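You operate a simulated robot arm through the tools that you are given. There is no shell and no other tool.

Carry out the task below with a simulated robot arm. There is one attempt and no reset: what you move stays moved.

JOB
Two bundles of envelopes stand in each other's slots: swap them and file the loose one.
Fine: each bundle ends under its own word. Set down upright: bundle of envelopes.

Only the result counts: the job must be done as asked and must still hold three seconds after the hand-in. Knocking over, shifting, dropping, spilling or breaking anything else fails it.

ROBOT AND FRAMES
A 7-joint arm with a two-finger parallel gripper, fixed in place. Base frame: the origin is on the floor under the middle of its stand, x ahead of it, y to its left, z up; the work surface is at about z = 800. Readings come in mm, rad, newtons and seconds.
It reaches about 1247 mm from its shoulder. Its first joint turns from -2.304 to 2.304 rad. Payload 3.91 kg.
Tool frame: the origin (TCP) lies between the finger pads and is the grasp point; the fingertips stand 30 mm ahead of it; z points along the fingers, y is the line along which they close. Largest opening 110 mm; finger width 20, thickness 10; the body of the gripper, 48 by 112 mm, starts 55 mm behind the TCP.
Orientation is told as [roll, pitch, yaw] about the base's x, y, z axes, in that order, counted from this pose: with the fingers straight down and closing along the base's y, the tool's x points along the base's -x, its y along +y and its z along -z.

CONTROLS
- The arm moves only by the tool jog_arm. Its argument "increments" is a list that holds one entry, the list of rows, each a list of 6 numbers: the shift along the base's x, y, z in units of 20 mm (1.0 is 20 mm), then the turn, a rotation vector about the base's x, y, z in units of 4 degrees (1.0 is 4 degrees). In form: [[[x, y, z, wx, wy, wz], ...]]. A call has 1 to 20 rows; each row shifts and turns the commanded pose from where the row before left it. "hand" is the gripper command, from -1 (fully open) to 1 (shut), values between in proportion, set as the call begins (left out, the last holds). A call with a number of a shift or a turn outside -1 to 1 is refused whole. A row lasts 0.2 s, in which the tool goes at most 50 mm and 0.15 rad; a call with a longer step from one row to the next is refused whole, and so is a gripper value outside its range. A pose out of reach is approached as far as the arm can. The call stops where the force on the tool passes 40 N (or 10 N more than at its start, if that is more) or the arm is blocked; 0.2 s more then pass. Each finger travels about 108 mm/s and halts on what it meets, pressing with about 40 N; the grip force reading is that of the motor and also rises with nothing between the fingers. The clock runs only during rows and for 0.2 s after the last one: add rows that do not move to give the fingers time. It gives the time, the measured TCP pose, the force on the tool (base axes), the opening and the grip force at its end, in the units of the frame above (readings bear some noise), with the torque about the TCP (base axes, N m) and any sound that the robot's microphone picked up.
- Cameras (640 x 400 px; columns grow to the right, rows downward): "scene" is fixed at [55.1, 656.1, 1559.4]; the picture's right is [-0.10, -0.99, 0.00], its down [-0.90, 0.09, -0.43] and it looks along [0.42, -0.04, -0.91] (base axes); focal length 315 px, centre (320, 200). "wrist" rides on the gripper at [72, 17, -103] in the tool frame; the picture's right is [-0.23, 0.97, 0.00], its down [-0.76, -0.18, -0.62] and it looks along [-0.61, -0.14, 0.78] (tool axes); focal length 222 px, centre (320, 200). There is no depth. A picture from a camera that has moved, and an enlarged one, comes with that camera's place and axes in the base frame and with its lens. The place of the scene camera against the robot may be out by one fixed shift of up to 18 mm in any direction.
- get_image(camera): a new picture of that camera. No time passes.
- close_up(camera, box): a new picture of the part [left, top, right, bottom] of that camera's present view, enlarged. No time passes.
- finish_job(): hands the job in; it is judged then, once.

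Places have to be worked out from the pictures, the camera data and where the tool is seen. Open the gripper and draw the arm clear of the work before you hand the job in, unless the task says otherwise.

The tools are called after "Emit:" by a JSON object that holds its "fn" and its "kwargs". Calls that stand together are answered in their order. jog_arm: Moves the arm, as the interface text tells. Its arguments: {"type":"object","properties":{"increments":{"type":"array","items":{"type":"array","items":{"type":"array","items":{"type":"number"}}}},"hand":{"type":"number"}},"required":["increments"]} The other tools are called the same way: get_image (camera) takes a picture; close_up (camera, box) takes an enlarged picture of a part of a camera's view; finish_job () hands the job in.

At the start:

```text
time_s: 0.0
tool_pos: [326.0, 448.5, 1046.9]
tcp_rot: [-0.001, 0.0, 0.0]
wrist_force: [-0.5, 0.0, 0.4]
ft_torque: [0.01, -0.02, -0.02]
width: 109.8
finger_force: 0.1
```

scene: 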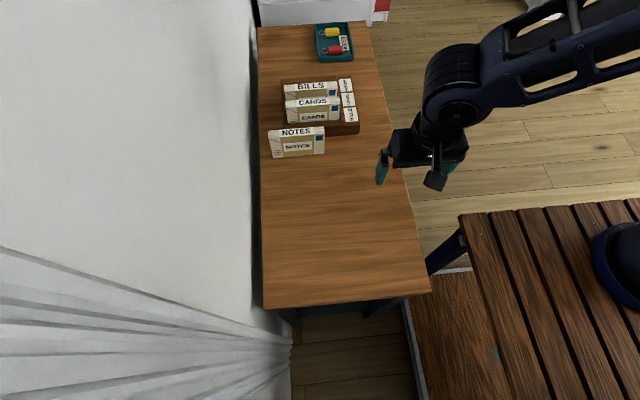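
wrist: 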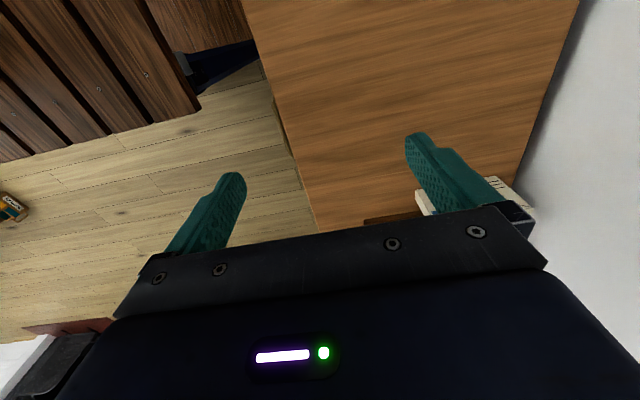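

I'll start by enlarging the file rack area in the scene view to read the labels and judge the positions.

Emit:
{"fn": "close_up", "kwargs": {"camera": "scene", "box": [255, 65, 375, 165]}}

Emit:
{"fn": "close_up", "kwargs": {"camera": "scene", "box": [330, 70, 370, 140]}}

```text
4.00 times, centred on (315, 115) of scene
camera zoom: at [55.1, 656.1, 1559.4], right [-0.1, -0.99, 0.0], down [-0.9, 0.09, -0.43], along [0.42, -0.04, -0.91], focal length 1260 px, centre (340, 540)
```

zoom: 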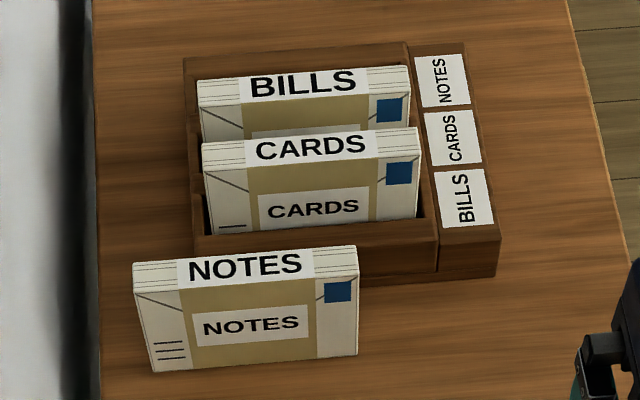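

```text
5.71 times, centred on (350, 105) of scene
camera zoom: at [55.1, 656.1, 1559.4], right [-0.1, -0.99, 0.0], down [-0.9, 0.09, -0.43], along [0.42, -0.04, -0.91], focal length 1801 px, centre (149, 743)
```

zoom: 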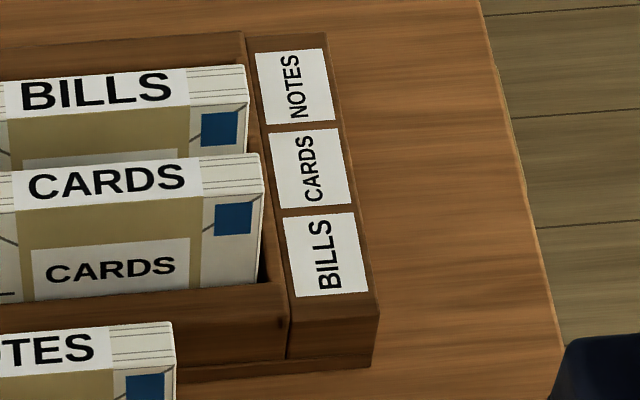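

The rack slots read, far to near, NOTES (empty), CARDS (holds BILLS) and BILLS (holds CARDS). The loose NOTES bundle stands on the table in front. I'll turn the tool about +90° in yaw so the fingers close along x, and move above the rack at a safe height to measure with the wrist camera.

Emit:
{"fn": "jog_arm", "kwargs": {"increments": [[[0.7, 0.28, 0.15, 0, 0, 1], [0.7, 0.28, 0.15, 0, 0, 1], [0.7, 0.28, 0.15, 0, 0, 1], [0.7, 0.28, 0.15, 0, 0, 1], [0.7, 0.28, 0.15, 0, 0, 1], [0.7, 0.28, 0.15, 0, 0, 1], [0.7, 0.28, 0.15, 0, 0, 1], [0.7, 0.28, 0.15, 0, 0, 1], [0.7, 0.28, 0.15, 0, 0, 1], [0.7, 0.28, 0.15, 0, 0, 1], [0.7, 0.28, 0.15, 0, 0, 1], [0.7, 0.28, 0.15, 0, 0, 1], [0.7, 0.28, 0.15, 0, 0, 1], [0.7, 0.28, 0.15, 0, 0, 1], [0.7, 0.28, 0.15, 0, 0, 1], [0.7, 0.28, 0.15, 0, 0, 1], [0.7, 0.28, 0.15, 0, 0, 1], [0.7, 0.28, 0.15, 0, 0, 1], [0.7, 0.28, 0.15, 0, 0, 1], [0.7, 0.28, 0.15, 0, 0, 1]]], "hand": -1}}

```text
time_s: 4.2
tool_pos: [606.2, 559.8, 1106.2]
tcp_rot: [0.001, -0.001, 1.395]
wrist_force: [-0.3, 0.6, 0.5]
ft_torque: [0.02, -0.04, 0.0]
width: 110.1
finger_force: 0.0
```

The arm followed the command. I'll finish the turn to exactly 90° and shift on to x≈680, then take pictures.

Emit:
{"fn": "jog_arm", "kwargs": {"increments": [[[1, 0, 0, 0, 0, 1], [1, 0, 0, 0, 0, 1], [1, 0, 0, 0, 0, 0.515], [0.7, 0, 0, 0, 0, 0], [0, 0, 0, 0, 0, 0]]]}}

Emit:
{"fn": "get_image", "kwargs": {"camera": "wrist"}}

Emit:
{"fn": "get_image", "kwargs": {"camera": "scene"}}

```text
time_s: 5.4
tool_pos: [681.3, 560.2, 1108.7]
tcp_rot: [0.001, 0.001, 1.57]
wrist_force: [0.5, -0.4, 0.7]
ft_torque: [-0.03, -0.01, 0.0]
width: 109.9
finger_force: 0.0
```

```text
taken
camera wrist: at [662.1, 487.2, 1209.8], right [-0.97, 0.23, 0.0], down [0.18, 0.76, 0.62], along [0.14, 0.61, -0.78], focal length 222 px, centre (320, 200)
```

wrist: 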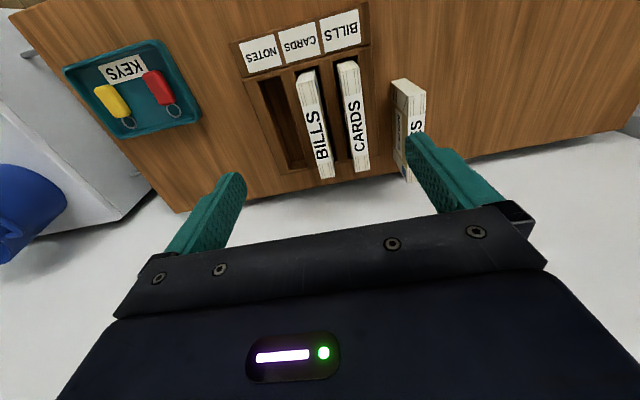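

```text
taken
```

scene: 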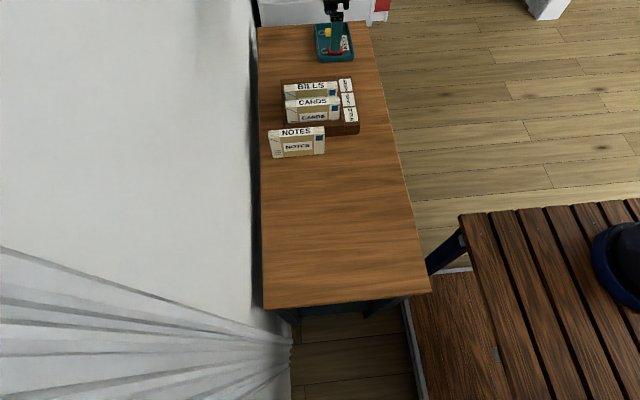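

The wrist view shows the three slots: NOTES is empty, and the BILLS and CARDS bundles stand slightly proud. I'll zoom in on the rack and on the loose bundle to measure them.

Emit:
{"fn": "close_up", "kwargs": {"camera": "wrist", "box": [225, 0, 385, 200]}}

Emit:
{"fn": "close_up", "kwargs": {"camera": "wrist", "box": [240, 60, 440, 190]}}

```text
2.00 times, centred on (305, 100) of wrist
camera zoom: at [662.1, 487.2, 1209.8], right [-0.97, 0.23, 0.0], down [0.18, 0.76, 0.62], along [0.14, 0.61, -0.78], focal length 444 px, centre (350, 400)
```

zoom: 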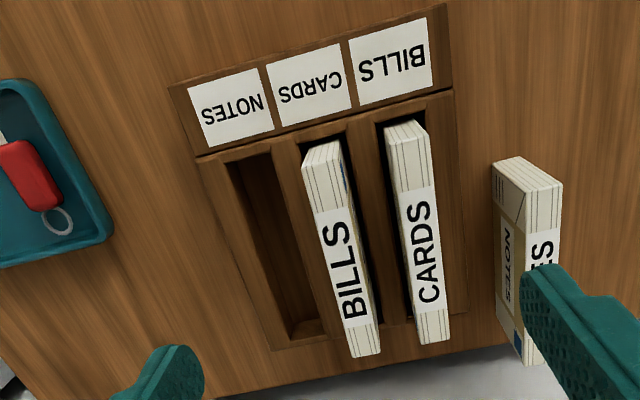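

```text
3.08 times, centred on (340, 125) of wrist
camera zoom: at [662.1, 487.2, 1209.8], right [-0.97, 0.23, 0.0], down [0.18, 0.76, 0.62], along [0.14, 0.61, -0.78], focal length 684 px, centre (258, 431)
```

zoom: 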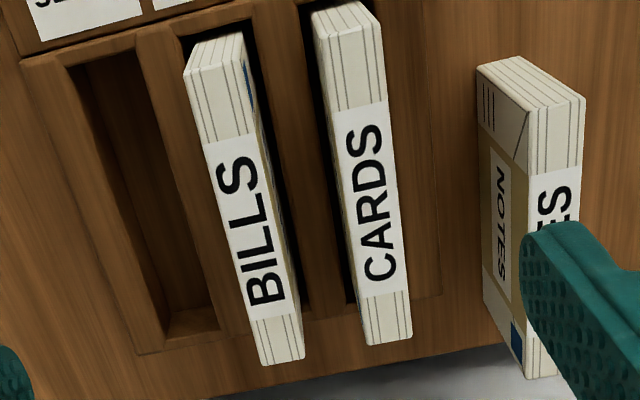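

From the wrist view I judge the CARDS bundle at x≈637, y 539–681. BILLS is at x≈692, the empty slot centre at x≈748, and the bundles are about 22 mm thick. I'll go above CARDS with the fingers partly closed (about 50 mm) and stay above the tops to check alignment.

Emit:
{"fn": "jog_arm", "kwargs": {"increments": [[[-0.365, 0.411, -0.9, 0, 0, 0], [-0.365, 0.411, -0.9, 0, 0, 0], [-0.365, 0.411, -0.9, 0, 0, 0], [-0.365, 0.411, -0.9, 0, 0, 0], [-0.365, 0.411, -0.9, 0, 0, 0], [-0.365, 0.411, -0.9, 0, 0, 0], [0, 0, 0, 0, 0, 0], [0, 0, 0, 0, 0, 0]]], "hand": 0.1}}

Emit:
{"fn": "get_image", "kwargs": {"camera": "wrist"}}

Emit:
{"fn": "get_image", "kwargs": {"camera": "scene"}}

```text
time_s: 7.2
tool_pos: [638.4, 609.4, 1000.5]
tcp_rot: [0.0, 0.0, 1.571]
wrist_force: [0.1, -0.2, 0.1]
ft_torque: [0.0, -0.03, 0.0]
width: 49.4
finger_force: 0.1
```

```text
taken
camera wrist: at [619.4, 536.8, 1102.0], right [-0.97, 0.23, 0.0], down [0.18, 0.76, 0.62], along [0.14, 0.61, -0.78], focal length 222 px, centre (320, 200)
```

wrist: 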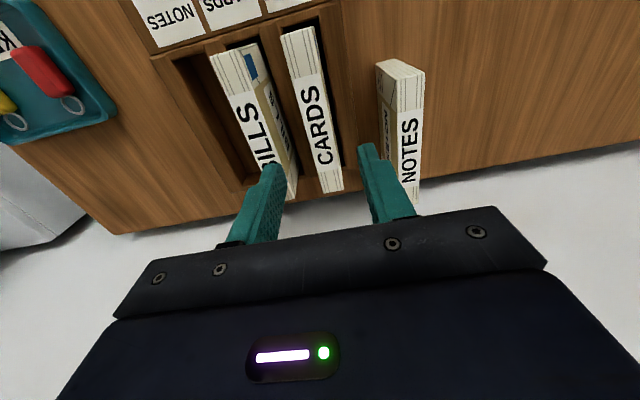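

```text
taken
```

scene: 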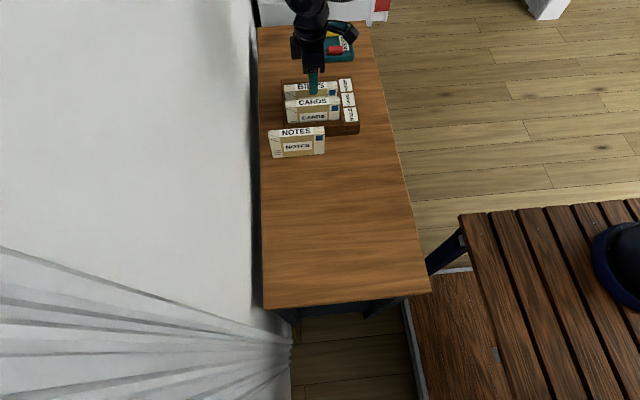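

The CARDS bundle sits between the two fingers in the view. I'll zoom in to measure the centring and triangulate its height.

Emit:
{"fn": "close_up", "kwargs": {"camera": "wrist", "box": [200, 10, 440, 220]}}

Emit:
{"fn": "close_up", "kwargs": {"camera": "scene", "box": [255, 50, 375, 165]}}

```text
1.90 times, centred on (320, 115) of wrist
camera zoom: at [619.4, 536.8, 1102.0], right [-0.97, 0.23, 0.0], down [0.18, 0.76, 0.62], along [0.14, 0.61, -0.78], focal length 423 px, centre (320, 362)
```

zoom: 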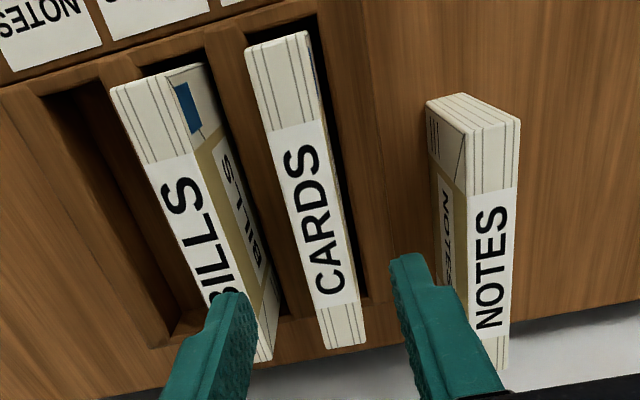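

```text
3.48 times, centred on (315, 108) of scene
camera zoom: at [55.1, 656.1, 1559.4], right [-0.1, -0.99, 0.0], down [-0.9, 0.09, -0.43], along [0.42, -0.04, -0.91], focal length 1096 px, centre (337, 522)
```

zoom: 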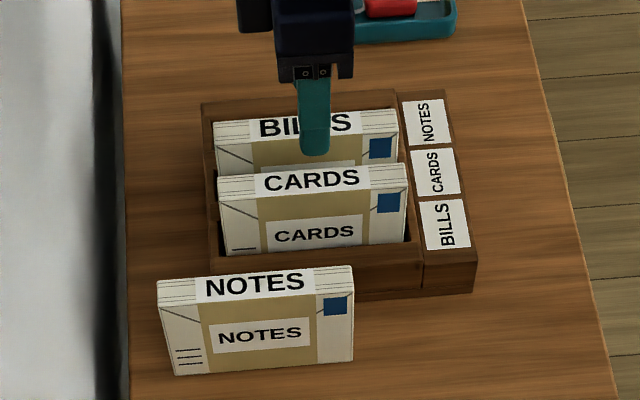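

CARDS is centred on the TCP line to within about 1 mm, and its top is at z≈900–908. I'll descend straight to z≈888, with the fingertips near 858 and above the rack walls, then look before closing.

Emit:
{"fn": "jog_arm", "kwargs": {"increments": [[[0, 0, -0.7, 0, 0, 0], [0, 0, -0.7, 0, 0, 0], [0, 0, -0.7, 0, 0, 0], [0, 0, -0.7, 0, 0, 0], [0, 0, -0.7, 0, 0, 0], [0, 0, -0.7, 0, 0, 0], [0, 0, -0.7, 0, 0, 0], [0, 0, -0.7, 0, 0, 0], [0, 0, 0, 0, 0, 0]]]}}

Emit:
{"fn": "get_image", "kwargs": {"camera": "wrist"}}

Emit:
{"fn": "close_up", "kwargs": {"camera": "scene", "box": [255, 50, 375, 165]}}

```text
time_s: 9.2
tool_pos: [637.1, 607.9, 887.5]
tcp_rot: [0.0, -0.001, 1.571]
wrist_force: [-0.6, -0.7, -0.1]
ft_torque: [0.0, 0.04, 0.02]
width: 49.5
finger_force: 0.0
```

```text
taken
camera wrist: at [619.5, 535.2, 990.2], right [-0.97, 0.23, 0.0], down [0.18, 0.76, 0.62], along [0.14, 0.61, -0.78], focal length 222 px, centre (320, 200)
```

wrist: 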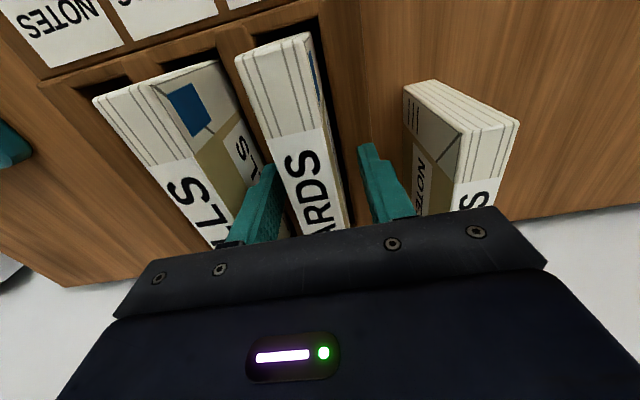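

```text
3.48 times, centred on (315, 108) of scene
camera zoom: at [55.1, 656.1, 1559.4], right [-0.1, -0.99, 0.0], down [-0.9, 0.09, -0.43], along [0.42, -0.04, -0.91], focal length 1096 px, centre (337, 522)
```

zoom: 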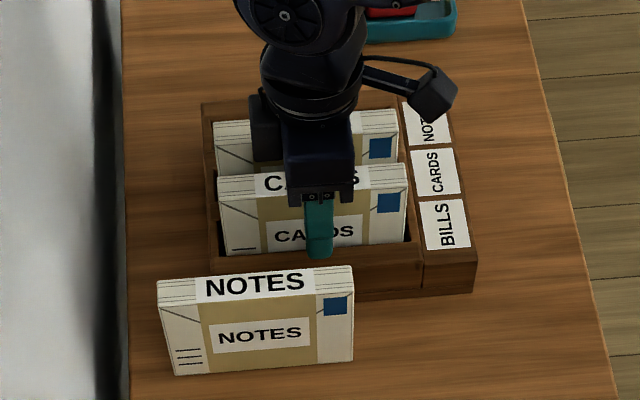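

The fingers straddle CARDS cleanly and do not touch BILLS. I'll close the grip and wait.

Emit:
{"fn": "jog_arm", "kwargs": {"increments": [[[0, 0, 0, 0, 0, 0], [0, 0, 0, 0, 0, 0], [0, 0, 0, 0, 0, 0], [0, 0, 0, 0, 0, 0]]], "hand": 1}}

Emit:
{"fn": "get_image", "kwargs": {"camera": "wrist"}}

```text
time_s: 10.2
tool_pos: [638.2, 608.1, 888.0]
tcp_rot: [-0.001, 0.0, 1.57]
wrist_force: [0.2, 0.2, -0.1]
ft_torque: [0.03, -0.01, 0.04]
width: 23.2
finger_force: 39.9
```

```text
taken
camera wrist: at [619.4, 535.2, 990.4], right [-0.97, 0.23, 0.0], down [0.18, 0.76, 0.62], along [0.14, 0.61, -0.78], focal length 222 px, centre (320, 200)
```

wrist: 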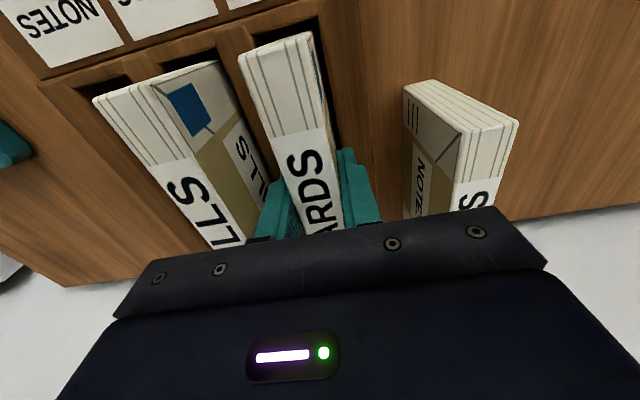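

The grip is good (23.2 mm, about 40 N). I'll lift straight up about 140 mm, so the bottom clears the neighbouring tops, and check the hold.

Emit:
{"fn": "jog_arm", "kwargs": {"increments": [[[0, 0, 0.3, 0, 0, 0], [0, 0, 0.6, 0, 0, 0], [0, 0, 0.7, 0, 0, 0], [0, 0, 0.7, 0, 0, 0], [0, 0, 0.7, 0, 0, 0], [0, 0, 0.7, 0, 0, 0], [0, 0, 0.7, 0, 0, 0], [0, 0, 0.7, 0, 0, 0], [0, 0, 0.7, 0, 0, 0], [0, 0, 0.7, 0, 0, 0], [0, 0, 0.5, 0, 0, 0], [0, 0, 0, 0, 0, 0]]]}}

Emit:
{"fn": "get_image", "kwargs": {"camera": "wrist"}}

Emit:
{"fn": "close_up", "kwargs": {"camera": "scene", "box": [255, 20, 395, 165]}}

```text
time_s: 12.8
tool_pos: [638.9, 609.8, 1026.6]
tcp_rot: [0.001, 0.0, 1.572]
wrist_force: [0.1, 0.4, -1.0]
ft_torque: [0.01, -0.02, -0.03]
width: 23.4
finger_force: 39.9
```

```text
taken
camera wrist: at [620.1, 537.4, 1128.2], right [-0.97, 0.23, 0.0], down [0.18, 0.76, 0.62], along [0.14, 0.61, -0.78], focal length 222 px, centre (320, 200)
```

wrist: 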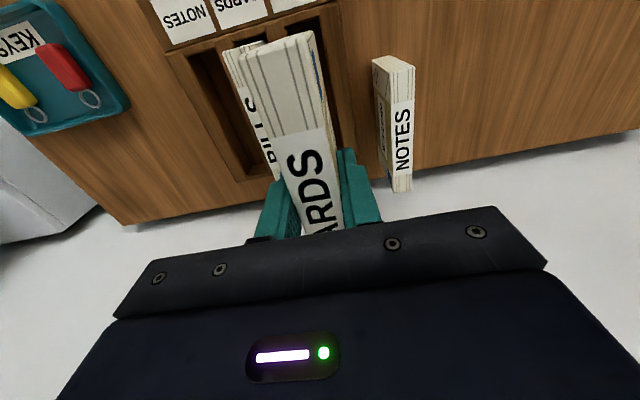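

```text
2.76 times, centred on (325, 92) of scene
camera zoom: at [55.1, 656.1, 1559.4], right [-0.1, -0.99, 0.0], down [-0.9, 0.09, -0.43], along [0.42, -0.04, -0.91], focal length 869 px, centre (306, 497)
```

zoom: 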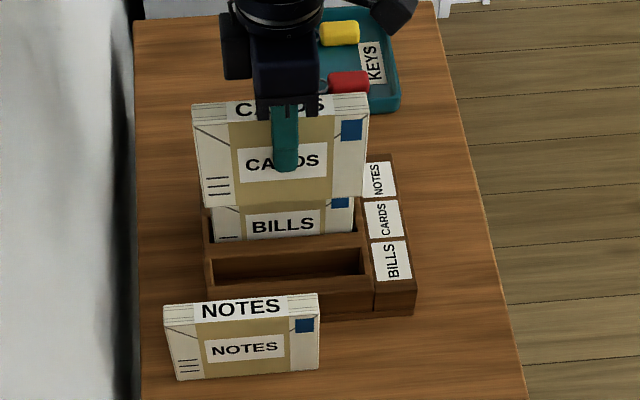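

The bundle lifted straight and is held upright. I'll zoom in on the rack in both views to locate the slot walls accurately.

Emit:
{"fn": "close_up", "kwargs": {"camera": "wrist", "box": [150, 0, 350, 190]}}

Emit:
{"fn": "close_up", "kwargs": {"camera": "scene", "box": [320, 75, 380, 140]}}

Emit:
{"fn": "close_up", "kwargs": {"camera": "scene", "box": [310, 90, 365, 140]}}

```text
2.11 times, centred on (250, 95) of wrist
camera zoom: at [620.1, 537.4, 1128.2], right [-0.97, 0.23, 0.0], down [0.18, 0.76, 0.62], along [0.14, 0.61, -0.78], focal length 468 px, centre (467, 421)
```

zoom: 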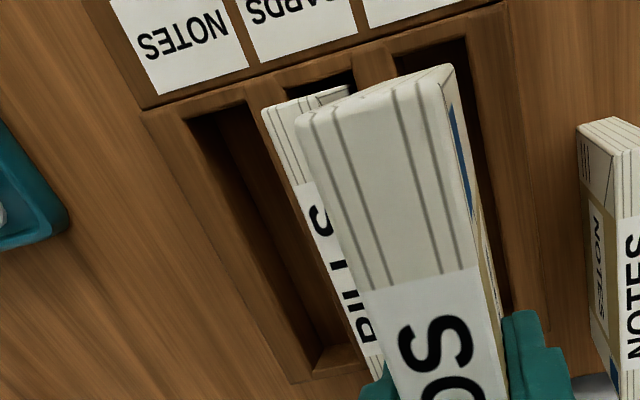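

```text
6.15 times, centred on (350, 108) of scene
camera zoom: at [55.1, 656.1, 1559.4], right [-0.1, -0.99, 0.0], down [-0.9, 0.09, -0.43], along [0.42, -0.04, -0.91], focal length 1939 px, centre (135, 769)
```

zoom: 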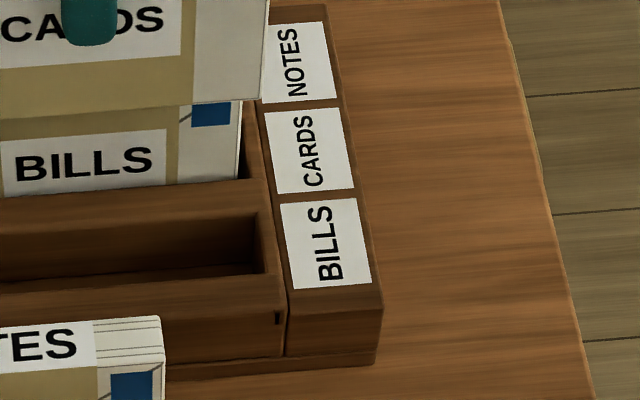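

```text
8.00 times, centred on (338, 115) of scene
camera zoom: at [55.1, 656.1, 1559.4], right [-0.1, -0.99, 0.0], down [-0.9, 0.09, -0.43], along [0.42, -0.04, -0.91], focal length 2521 px, centre (180, 880)
```

zoom: 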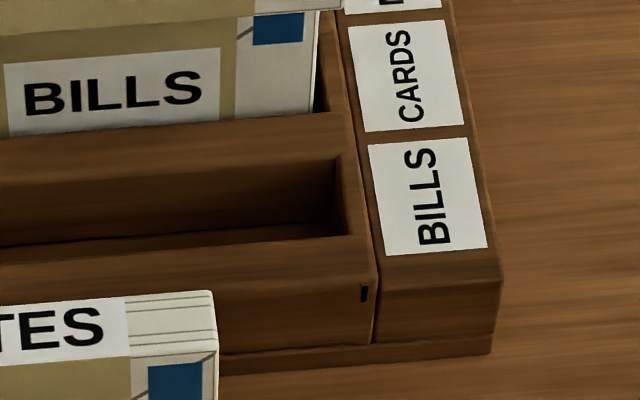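

The slot centres come out at x≈636 (BILLS), 692.5 (CARDS) and 748.5 (NOTES). Each slot is about 35 mm wide and the y extent matches. I'll carry CARDS +111.5 mm in x over the empty NOTES slot as a temporary place, then lower it partway to check.

Emit:
{"fn": "jog_arm", "kwargs": {"increments": [[[0.5, 0, 0, 0, 0, 0], [0.85, 0, 0, 0, 0, 0], [0.85, 0, 0, 0, 0, 0], [0.85, 0, 0, 0, 0, 0], [0.85, 0, 0, 0, 0, 0], [0.85, 0, 0, 0, 0, 0], [0.825, 0, 0, 0, 0, 0], [0, 0, 0, 0, 0, 0], [0, 0, -0.6, 0, 0, 0], [0, 0, -0.6, 0, 0, 0], [0, 0, -0.6, 0, 0, 0], [0, 0, -0.6, 0, 0, 0], [0, 0, -0.6, 0, 0, 0], [0, 0, -0.6, 0, 0, 0], [0, 0, 0, 0, 0, 0]]]}}

Emit:
{"fn": "get_image", "kwargs": {"camera": "wrist"}}

Emit:
{"fn": "close_up", "kwargs": {"camera": "scene", "box": [255, 20, 395, 165]}}

```text
time_s: 16.0
tool_pos: [747.3, 611.0, 954.0]
tcp_rot: [0.0, 0.001, 1.572]
wrist_force: [0.5, 0.2, -1.3]
ft_torque: [-0.01, 0.04, 0.0]
width: 23.5
finger_force: 39.8
```

```text
taken
camera wrist: at [728.7, 538.4, 1057.1], right [-0.97, 0.23, 0.0], down [0.18, 0.76, 0.62], along [0.14, 0.61, -0.78], focal length 222 px, centre (320, 200)
```

wrist: 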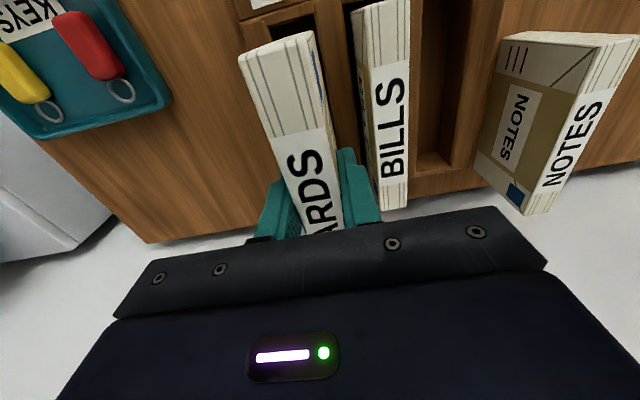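

```text
2.76 times, centred on (325, 92) of scene
camera zoom: at [55.1, 656.1, 1559.4], right [-0.1, -0.99, 0.0], down [-0.9, 0.09, -0.43], along [0.42, -0.04, -0.91], focal length 869 px, centre (306, 497)
```

zoom: 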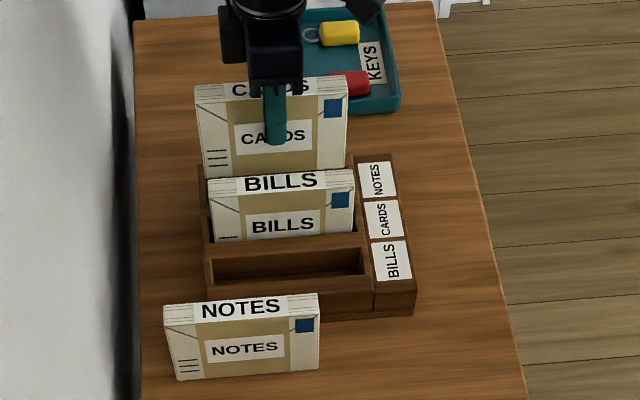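

The bundle is now above the NOTES slot at z≈954. I'll zoom in to check its lateral position relative to the slot before inserting it.

Emit:
{"fn": "close_up", "kwargs": {"camera": "wrist", "box": [220, 0, 480, 180]}}

Emit:
{"fn": "close_up", "kwargs": {"camera": "scene", "box": [315, 45, 375, 115]}}

```text
2.22 times, centred on (350, 90) of wrist
camera zoom: at [728.7, 538.4, 1057.1], right [-0.97, 0.23, 0.0], down [0.18, 0.76, 0.62], along [0.14, 0.61, -0.78], focal length 494 px, centre (253, 444)
```

zoom: 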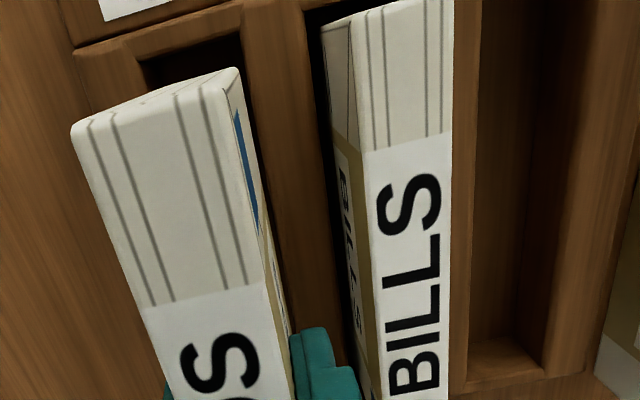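

```text
5.71 times, centred on (345, 80) of scene
camera zoom: at [55.1, 656.1, 1559.4], right [-0.1, -0.99, 0.0], down [-0.9, 0.09, -0.43], along [0.42, -0.04, -0.91], focal length 1801 px, centre (177, 886)
```

zoom: 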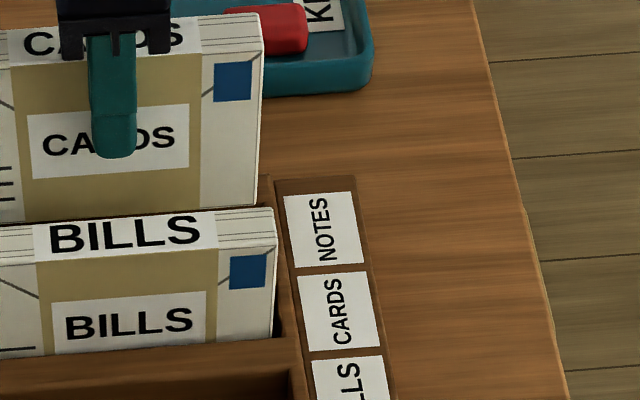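

By the wrist view the bundle centre is at x≈745 and the slot centre at x≈749, so I'll nudge +4 mm and lower to just above the original seating height.

Emit:
{"fn": "jog_arm", "kwargs": {"increments": [[[0.2, 0, 0, 0, 0, 0], [0, 0, 0, 0, 0, 0], [0, 0, -0.5, 0, 0, 0], [0, 0, -0.5, 0, 0, 0], [0, 0, -0.5, 0, 0, 0], [0, 0, -0.5, 0, 0, 0], [0, 0, -0.5, 0, 0, 0], [0, 0, -0.4, 0, 0, 0], [0, 0, -0.2, 0, 0, 0], [0, 0, 0, 0, 0, 0]]]}}

Emit:
{"fn": "get_image", "kwargs": {"camera": "wrist"}}

```text
time_s: 18.2
tool_pos: [754.3, 610.2, 892.5]
tcp_rot: [0.0, 0.0, 1.572]
wrist_force: [0.0, -0.1, -1.6]
ft_torque: [0.0, 0.02, -0.03]
width: 23.6
finger_force: 40.3
```

```text
taken
camera wrist: at [734.6, 536.8, 995.2], right [-0.97, 0.23, 0.0], down [0.18, 0.76, 0.62], along [0.14, 0.61, -0.78], focal length 222 px, centre (320, 200)
```

wrist: 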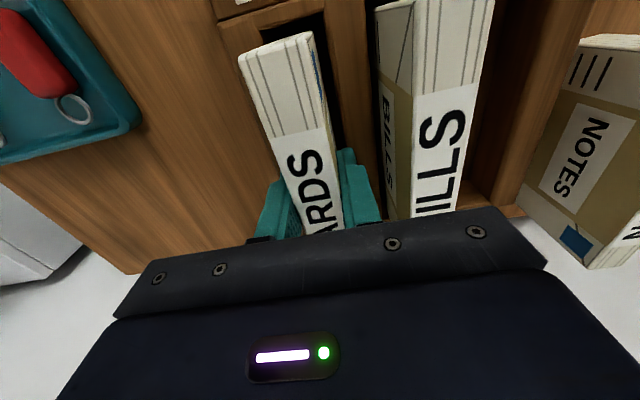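

x reads a bit further than I commanded. I'll zoom in to see the gap on both sides of the bundle inside the slot before seating it.

Emit:
{"fn": "close_up", "kwargs": {"camera": "wrist", "box": [210, 0, 390, 180]}}

Emit:
{"fn": "close_up", "kwargs": {"camera": "scene", "box": [270, 50, 370, 140]}}

```text
2.22 times, centred on (300, 90) of wrist
camera zoom: at [734.6, 536.8, 995.2], right [-0.97, 0.23, 0.0], down [0.18, 0.76, 0.62], along [0.14, 0.61, -0.78], focal length 494 px, centre (364, 444)
```

zoom: 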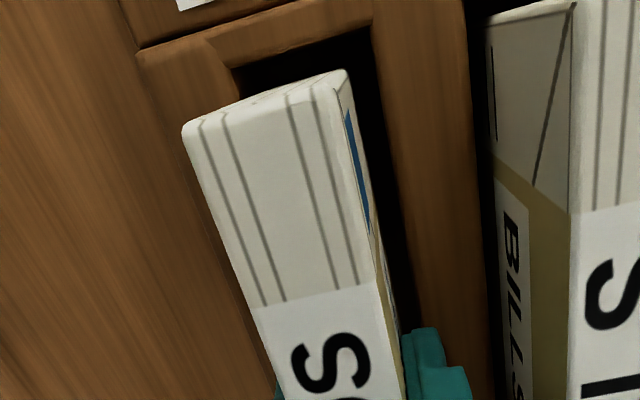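

```text
4.44 times, centred on (320, 95) of scene
camera zoom: at [55.1, 656.1, 1559.4], right [-0.1, -0.99, 0.0], down [-0.9, 0.09, -0.43], along [0.42, -0.04, -0.91], focal length 1400 px, centre (320, 667)
```

zoom: 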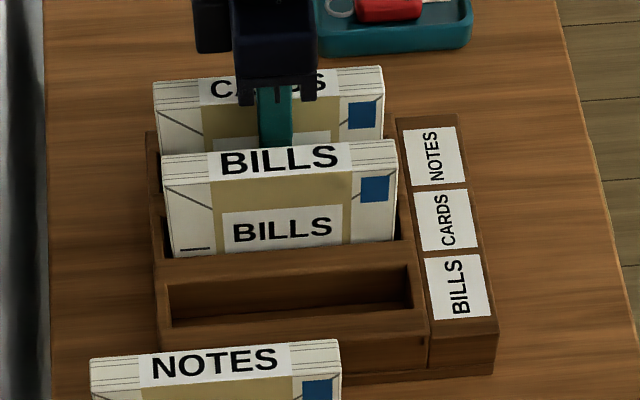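

The bundle is centred in the slot to about 1 mm (750 against 749). I'll creep down in 1 mm steps and watch the vertical force.

Emit:
{"fn": "jog_arm", "kwargs": {"increments": [[[0, 0, -0.05, 0, 0, 0], [0, 0, -0.05, 0, 0, 0], [0, 0, -0.05, 0, 0, 0], [0, 0, 0, 0, 0, 0]]]}}

```text
time_s: 19.2
tool_pos: [754.1, 609.3, 889.7]
tcp_rot: [-0.001, 0.0, 1.572]
wrist_force: [0.0, 1.0, -1.3]
ft_torque: [0.03, 0.04, 0.0]
width: 23.6
finger_force: 39.9
```

There's no contact yet (force z is still about −1.3 N, the bundle's weight). I'll lower a couple more millimetres.

Emit:
{"fn": "jog_arm", "kwargs": {"increments": [[[0, 0, -0.05, 0, 0, 0], [0, 0, -0.05, 0, 0, 0], [0, 0, 0, 0, 0, 0]]]}}

```text
time_s: 20.0
tool_pos: [752.4, 607.3, 888.5]
tcp_rot: [0.0, 0.0, 1.57]
wrist_force: [0.0, 0.4, -1.6]
ft_torque: [0.02, 0.02, -0.02]
width: 23.6
finger_force: 40.4
```

Still no contact. By my tally the commanded height is 1 mm above the grip height, so I'll go down 1 mm at a time.

Emit:
{"fn": "jog_arm", "kwargs": {"increments": [[[0, 0, -0.05, 0, 0, 0], [0, 0, 0, 0, 0, 0]]]}}

```text
time_s: 20.6
tool_pos: [752.3, 608.8, 887.4]
tcp_rot: [-0.002, 0.0, 1.571]
wrist_force: [0.7, 1.0, 4.8]
ft_torque: [-0.27, 0.0, 0.0]
width: 23.7
finger_force: 39.9
```

Contact is felt (force z rose to +4.8 N), so the bundle is seated. I'll open to about 46 mm, which keeps the inner finger clear of BILLS.

Emit:
{"fn": "jog_arm", "kwargs": {"increments": [[[0, 0, 0, 0, 0, 0], [0, 0, 0, 0, 0, 0], [0, 0, 0, 0, 0, 0], [0, 0, 0, 0, 0, 0]]], "hand": 0.16}}

Emit:
{"fn": "get_image", "kwargs": {"camera": "wrist"}}

Emit:
{"fn": "close_up", "kwargs": {"camera": "scene", "box": [270, 50, 370, 140]}}

```text
time_s: 21.6
tool_pos: [752.1, 608.1, 886.8]
tcp_rot: [0.001, -0.001, 1.57]
wrist_force: [0.5, 0.3, -0.6]
ft_torque: [0.02, -0.02, 0.0]
width: 46.3
finger_force: 0.0
```

```text
taken
camera wrist: at [733.7, 535.9, 990.0], right [-0.97, 0.23, 0.0], down [0.18, 0.76, 0.62], along [0.14, 0.61, -0.78], focal length 222 px, centre (320, 200)
```

wrist: 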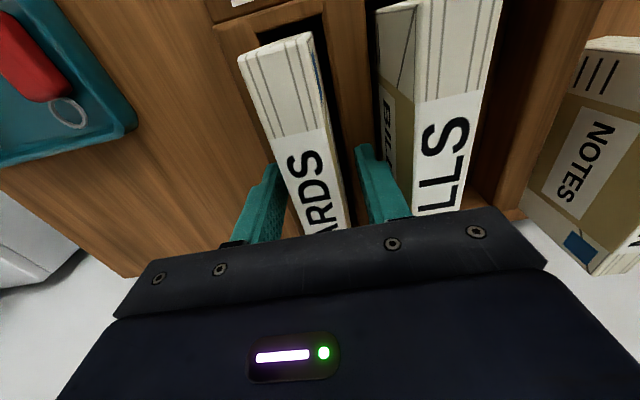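

```text
4.44 times, centred on (320, 95) of scene
camera zoom: at [55.1, 656.1, 1559.4], right [-0.1, -0.99, 0.0], down [-0.9, 0.09, -0.43], along [0.42, -0.04, -0.91], focal length 1400 px, centre (320, 667)
```

zoom: 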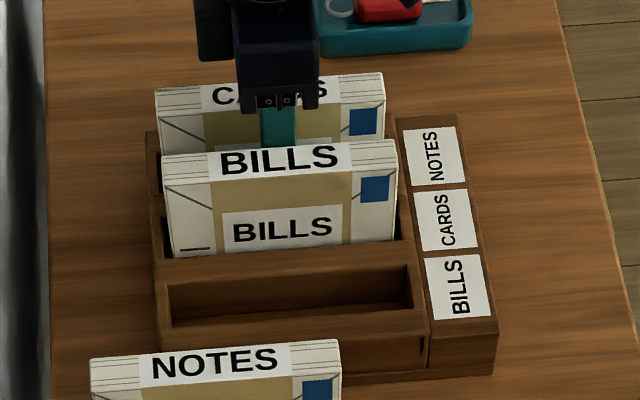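

CARDS stands upright and released, with the fingers free on both sides. I'll rise straight up about 120 mm, shift −59 mm in x over BILLS, and check the alignment.

Emit:
{"fn": "jog_arm", "kwargs": {"increments": [[[0, 0, 0.4, 0, 0, 0], [0, 0, 0.8, 0, 0, 0], [0, 0, 0.8, 0, 0, 0], [0, 0, 0.8, 0, 0, 0], [0, 0, 0.8, 0, 0, 0], [0, 0, 0.8, 0, 0, 0], [0, 0, 0.8, 0, 0, 0], [0, 0, 0.6, 0, 0, 0], [0, 0, 0, 0, 0, 0], [-0.75, 0, 0, 0, 0, 0], [-0.75, 0, 0, 0, 0, 0], [-0.75, 0, 0, 0, 0, 0], [-0.7, 0, 0, 0, 0, 0], [0, 0, 0, 0, 0, 0], [0, 0, 0, 0, 0, 0]]]}}

Emit:
{"fn": "get_image", "kwargs": {"camera": "wrist"}}

Emit:
{"fn": "close_up", "kwargs": {"camera": "wrist", "box": [200, 10, 440, 220]}}

Emit:
{"fn": "close_up", "kwargs": {"camera": "scene", "box": [270, 50, 370, 140]}}

```text
time_s: 24.8
tool_pos: [693.6, 608.6, 1001.9]
tcp_rot: [0.001, 0.0, 1.572]
wrist_force: [-0.4, -0.2, 0.7]
ft_torque: [0.02, -0.03, 0.02]
width: 46.3
finger_force: 0.1
```

```text
taken
camera wrist: at [675.1, 535.7, 1104.6], right [-0.97, 0.23, 0.0], down [0.18, 0.76, 0.62], along [0.14, 0.61, -0.78], focal length 222 px, centre (320, 200)
```

wrist: 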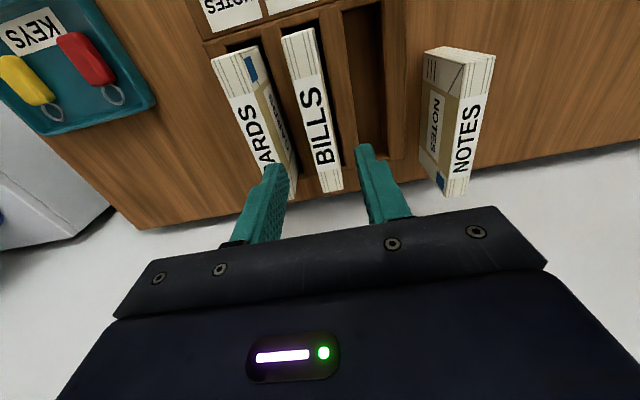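

```text
1.90 times, centred on (320, 115) of wrist
camera zoom: at [675.1, 535.7, 1104.6], right [-0.97, 0.23, 0.0], down [0.18, 0.76, 0.62], along [0.14, 0.61, -0.78], focal length 423 px, centre (320, 362)
```

zoom: 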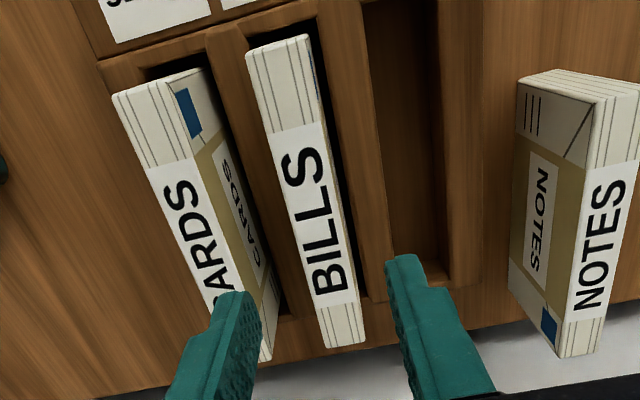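

```text
4.44 times, centred on (320, 95) of scene
camera zoom: at [55.1, 656.1, 1559.4], right [-0.1, -0.99, 0.0], down [-0.9, 0.09, -0.43], along [0.42, -0.04, -0.91], focal length 1400 px, centre (320, 667)
```

zoom: 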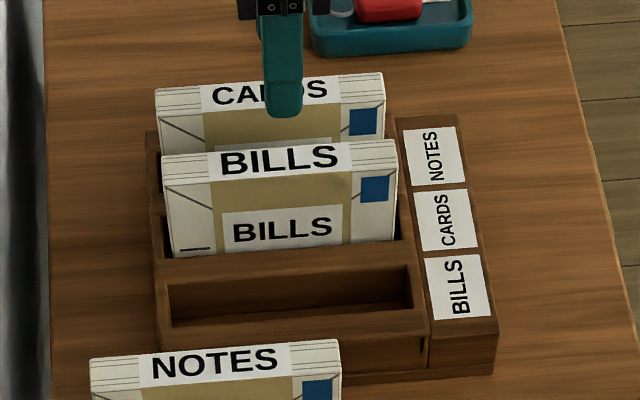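

BILLS is centred between the fingers just as CARDS was. I'll descend the same 116 mm and look before closing.

Emit:
{"fn": "jog_arm", "kwargs": {"increments": [[[0, 0, -0.725, 0, 0, 0], [0, 0, -0.725, 0, 0, 0], [0, 0, -0.725, 0, 0, 0], [0, 0, -0.725, 0, 0, 0], [0, 0, -0.725, 0, 0, 0], [0, 0, -0.725, 0, 0, 0], [0, 0, -0.725, 0, 0, 0], [0, 0, -0.725, 0, 0, 0], [0, 0, 0, 0, 0, 0]]]}}

Emit:
{"fn": "get_image", "kwargs": {"camera": "wrist"}}

```text
time_s: 26.8
tool_pos: [694.2, 609.7, 886.2]
tcp_rot: [-0.001, 0.0, 1.572]
wrist_force: [-0.3, 0.5, -0.4]
ft_torque: [0.0, 0.02, 0.02]
width: 46.1
finger_force: 0.1
```

```text
taken
camera wrist: at [675.4, 537.3, 988.7], right [-0.97, 0.23, 0.0], down [0.18, 0.76, 0.62], along [0.14, 0.61, -0.78], focal length 222 px, centre (320, 200)
```

wrist: 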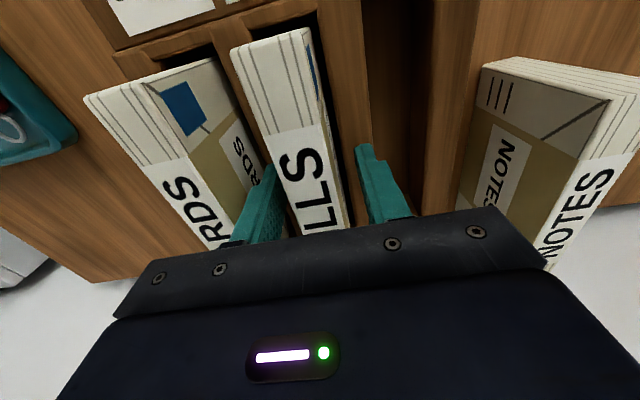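

BILLS sits about 2 mm towards +x of the finger centre, so I'll nudge +2 mm and then close.

Emit:
{"fn": "jog_arm", "kwargs": {"increments": [[[0.1, 0, 0, 0, 0, 0], [0, 0, 0, 0, 0, 0]]]}}

Emit:
{"fn": "jog_arm", "kwargs": {"increments": [[[0, 0, 0, 0, 0, 0], [0, 0, 0, 0, 0, 0], [0, 0, 0, 0, 0, 0], [0, 0, 0, 0, 0, 0]]], "hand": 1}}

Emit:
{"fn": "get_image", "kwargs": {"camera": "wrist"}}

```text
time_s: 27.4
tool_pos: [695.8, 610.7, 886.7]
tcp_rot: [-0.001, -0.001, 1.571]
wrist_force: [-0.2, 0.2, -0.1]
ft_torque: [0.02, 0.0, -0.02]
width: 46.2
finger_force: 0.0
```

```text
time_s: 28.4
tool_pos: [695.6, 609.2, 885.7]
tcp_rot: [-0.001, 0.001, 1.571]
wrist_force: [-0.3, -0.4, 0.9]
ft_torque: [-0.01, -0.01, 0.0]
width: 23.7
finger_force: 39.9
```

```text
taken
camera wrist: at [677.1, 537.4, 989.1], right [-0.97, 0.23, 0.0], down [0.18, 0.76, 0.62], along [0.14, 0.61, -0.78], focal length 222 px, centre (320, 200)
```

wrist: 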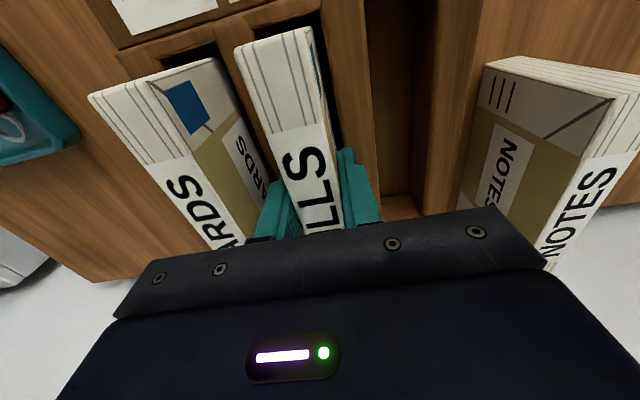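

BILLS is gripped (23.7 mm). I'll lift 140 mm, shift −57 mm to the BILLS slot, and lower partway to check alignment.

Emit:
{"fn": "jog_arm", "kwargs": {"increments": [[[0, 0, 0.3, 0, 0, 0], [0, 0, 0.6, 0, 0, 0], [0, 0, 0.7, 0, 0, 0], [0, 0, 0.7, 0, 0, 0], [0, 0, 0.7, 0, 0, 0], [0, 0, 0.7, 0, 0, 0], [0, 0, 0.7, 0, 0, 0], [0, 0, 0.7, 0, 0, 0], [0, 0, 0.7, 0, 0, 0], [0, 0, 0.7, 0, 0, 0], [0, 0, 0.5, 0, 0, 0], [0, 0, 0, 0, 0, 0], [-0.7, 0, 0, 0, 0, 0], [-0.75, 0, 0, 0, 0, 0], [-0.75, 0, 0, 0, 0, 0], [-0.65, 0, 0, 0, 0, 0], [0, 0, 0, 0, 0, 0], [0, 0, 0, 0, 0, 0]]]}}

Emit:
{"fn": "jog_arm", "kwargs": {"increments": [[[0, 0, -0.6, 0, 0, 0], [0, 0, -0.6, 0, 0, 0], [0, 0, -0.6, 0, 0, 0], [0, 0, -0.6, 0, 0, 0], [0, 0, -0.6, 0, 0, 0], [0, 0, -0.6, 0, 0, 0], [0, 0, 0, 0, 0, 0], [0, 0, 0, 0, 0, 0]]]}}

Emit:
{"fn": "get_image", "kwargs": {"camera": "wrist"}}

Emit:
{"fn": "close_up", "kwargs": {"camera": "wrist", "box": [210, 0, 390, 180]}}

Emit:
{"fn": "close_up", "kwargs": {"camera": "scene", "box": [255, 20, 395, 165]}}

```text
time_s: 32.2
tool_pos: [637.5, 610.9, 1028.8]
tcp_rot: [-0.001, 0.001, 1.572]
wrist_force: [-0.7, 0.9, -1.2]
ft_torque: [-0.02, 0.0, -0.01]
width: 23.5
finger_force: 39.8
```

```text
time_s: 34.0
tool_pos: [637.3, 609.2, 954.7]
tcp_rot: [0.0, 0.0, 1.572]
wrist_force: [-0.5, -0.5, -0.5]
ft_torque: [0.01, -0.02, -0.01]
width: 23.6
finger_force: 40.2
```

```text
taken
camera wrist: at [619.3, 536.2, 1057.0], right [-0.97, 0.23, 0.0], down [0.18, 0.76, 0.62], along [0.14, 0.61, -0.78], focal length 222 px, centre (320, 200)
```

wrist: 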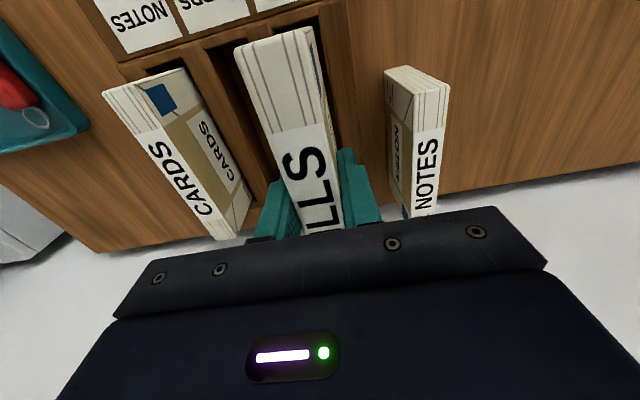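

```text
2.22 times, centred on (300, 90) of wrist
camera zoom: at [619.3, 536.2, 1057.0], right [-0.97, 0.23, 0.0], down [0.18, 0.76, 0.62], along [0.14, 0.61, -0.78], focal length 494 px, centre (364, 444)
```

zoom: 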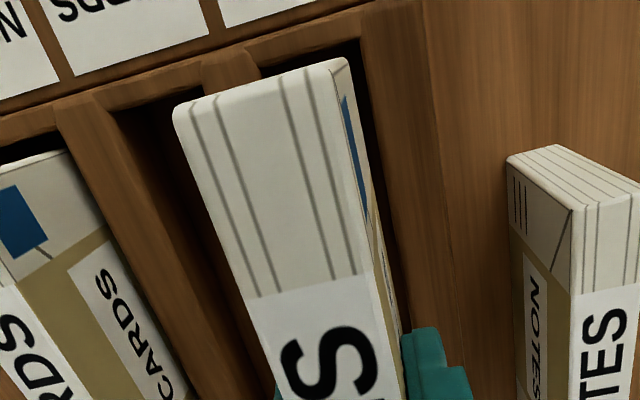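

```text
2.76 times, centred on (325, 92) of scene
camera zoom: at [55.1, 656.1, 1559.4], right [-0.1, -0.99, 0.0], down [-0.9, 0.09, -0.43], along [0.42, -0.04, -0.91], focal length 869 px, centre (306, 497)
```

zoom: 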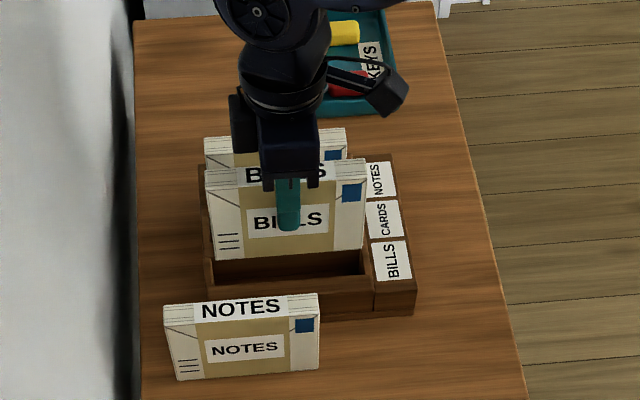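

The bundle is at x≈635.5 and the slot centre at about 637, with the near end at y≈537 against the slot wall at 534. I'll nudge +1.5 mm in x and +1 mm in y, then lower to just above seating.

Emit:
{"fn": "jog_arm", "kwargs": {"increments": [[[0.075, 0.05, 0, 0, 0, 0], [0, 0, 0, 0, 0, 0], [0, 0, -0.5, 0, 0, 0], [0, 0, -0.5, 0, 0, 0], [0, 0, -0.5, 0, 0, 0], [0, 0, -0.5, 0, 0, 0], [0, 0, -0.5, 0, 0, 0], [0, 0, -0.4, 0, 0, 0], [0, 0, -0.2, 0, 0, 0], [0, 0, 0, 0, 0, 0]]]}}

Emit:
{"fn": "get_image", "kwargs": {"camera": "wrist"}}

Emit:
{"fn": "close_up", "kwargs": {"camera": "wrist", "box": [210, 0, 390, 180]}}

```text
time_s: 36.2
tool_pos: [641.1, 610.0, 893.3]
tcp_rot: [-0.001, -0.001, 1.57]
wrist_force: [0.2, 0.7, -0.9]
ft_torque: [0.01, 0.01, 0.01]
width: 23.5
finger_force: 40.4
```

```text
taken
camera wrist: at [622.3, 538.0, 995.3], right [-0.97, 0.23, 0.0], down [0.18, 0.76, 0.62], along [0.14, 0.61, -0.78], focal length 222 px, centre (320, 200)
```

wrist: 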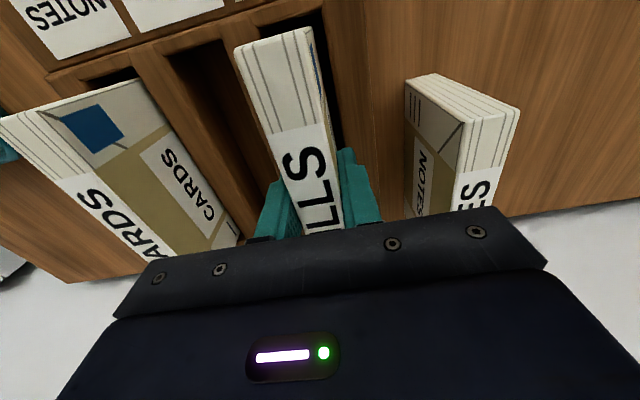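

```text
2.22 times, centred on (300, 90) of wrist
camera zoom: at [622.3, 538.0, 995.3], right [-0.97, 0.23, 0.0], down [0.18, 0.76, 0.62], along [0.14, 0.61, -0.78], focal length 494 px, centre (364, 444)
```

zoom: 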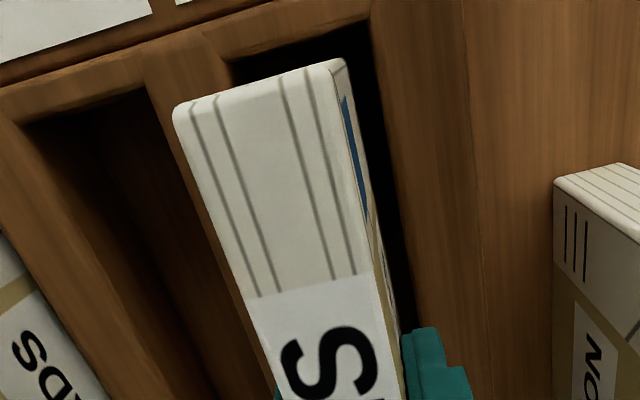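

The bundle is inside the slot with clear gaps of about 5–7 mm on both sides. I'll creep down to seat it.

Emit:
{"fn": "jog_arm", "kwargs": {"increments": [[[-0.05, 0, -0.05, 0, 0, 0], [0, 0, -0.05, 0, 0, 0], [0, 0, -0.05, 0, 0, 0], [0, 0, -0.05, 0, 0, 0], [0, 0, 0, 0, 0, 0]]]}}

Emit:
{"fn": "jog_arm", "kwargs": {"increments": [[[0, 0, -0.05, 0, 0, 0], [0, 0, 0, 0, 0, 0]]]}}

```text
time_s: 37.4
tool_pos: [639.4, 610.6, 889.3]
tcp_rot: [0.0, -0.001, 1.57]
wrist_force: [0.5, 0.5, -0.5]
ft_torque: [-0.01, 0.0, 0.01]
width: 23.9
finger_force: 39.9
```

```text
time_s: 38.0
tool_pos: [640.8, 610.0, 888.9]
tcp_rot: [0.0, -0.001, 1.572]
wrist_force: [0.9, -0.3, -1.1]
ft_torque: [0.03, -0.01, 0.03]
width: 23.9
finger_force: 40.1
```

No contact yet, so I'll go on in 1 mm steps.

Emit:
{"fn": "jog_arm", "kwargs": {"increments": [[[0, 0, -0.05, 0, 0, 0], [0, 0, 0, 0, 0, 0]]]}}

Emit:
{"fn": "jog_arm", "kwargs": {"increments": [[[0, 0, -0.04, 0, 0, 0], [0, 0, 0, 0, 0, 0]]]}}

```text
time_s: 38.6
tool_pos: [641.0, 610.5, 887.5]
tcp_rot: [0.0, -0.001, 1.572]
wrist_force: [0.2, -0.2, -1.3]
ft_torque: [0.01, 0.01, -0.02]
width: 23.7
finger_force: 40.3
```

```text
time_s: 39.2
tool_pos: [639.8, 611.3, 886.8]
tcp_rot: [0.0, 0.0, 1.571]
wrist_force: [1.6, -1.6, 4.5]
ft_torque: [-0.45, -0.06, 0.08]
width: 23.6
finger_force: 39.7
```

Contact is felt (+4.5 N), so BILLS is seated in its own slot. I'll release to about 46 mm and check.

Emit:
{"fn": "jog_arm", "kwargs": {"increments": [[[0, 0, 0, 0, 0, 0], [0, 0, 0, 0, 0, 0], [0, 0, 0, 0, 0, 0], [0, 0, 0, 0, 0, 0]]], "hand": 0.16}}

Emit:
{"fn": "get_image", "kwargs": {"camera": "wrist"}}

```text
time_s: 40.2
tool_pos: [638.9, 611.4, 886.2]
tcp_rot: [0.0, 0.002, 1.572]
wrist_force: [0.6, -0.6, -0.1]
ft_torque: [0.01, -0.02, 0.0]
width: 46.5
finger_force: 0.1
```

```text
taken
camera wrist: at [620.7, 538.6, 988.7], right [-0.97, 0.23, 0.0], down [0.18, 0.76, 0.62], along [0.14, 0.61, -0.78], focal length 222 px, centre (320, 200)
```

wrist: 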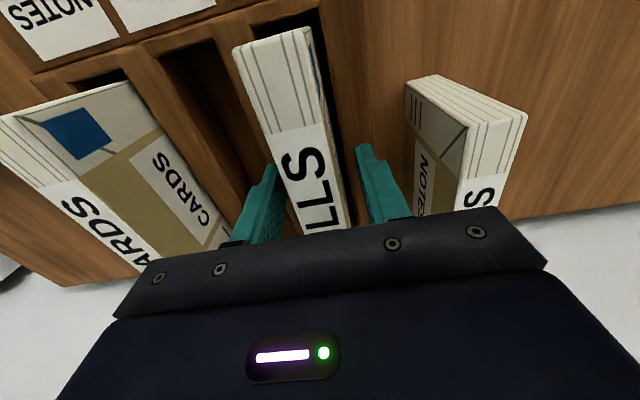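

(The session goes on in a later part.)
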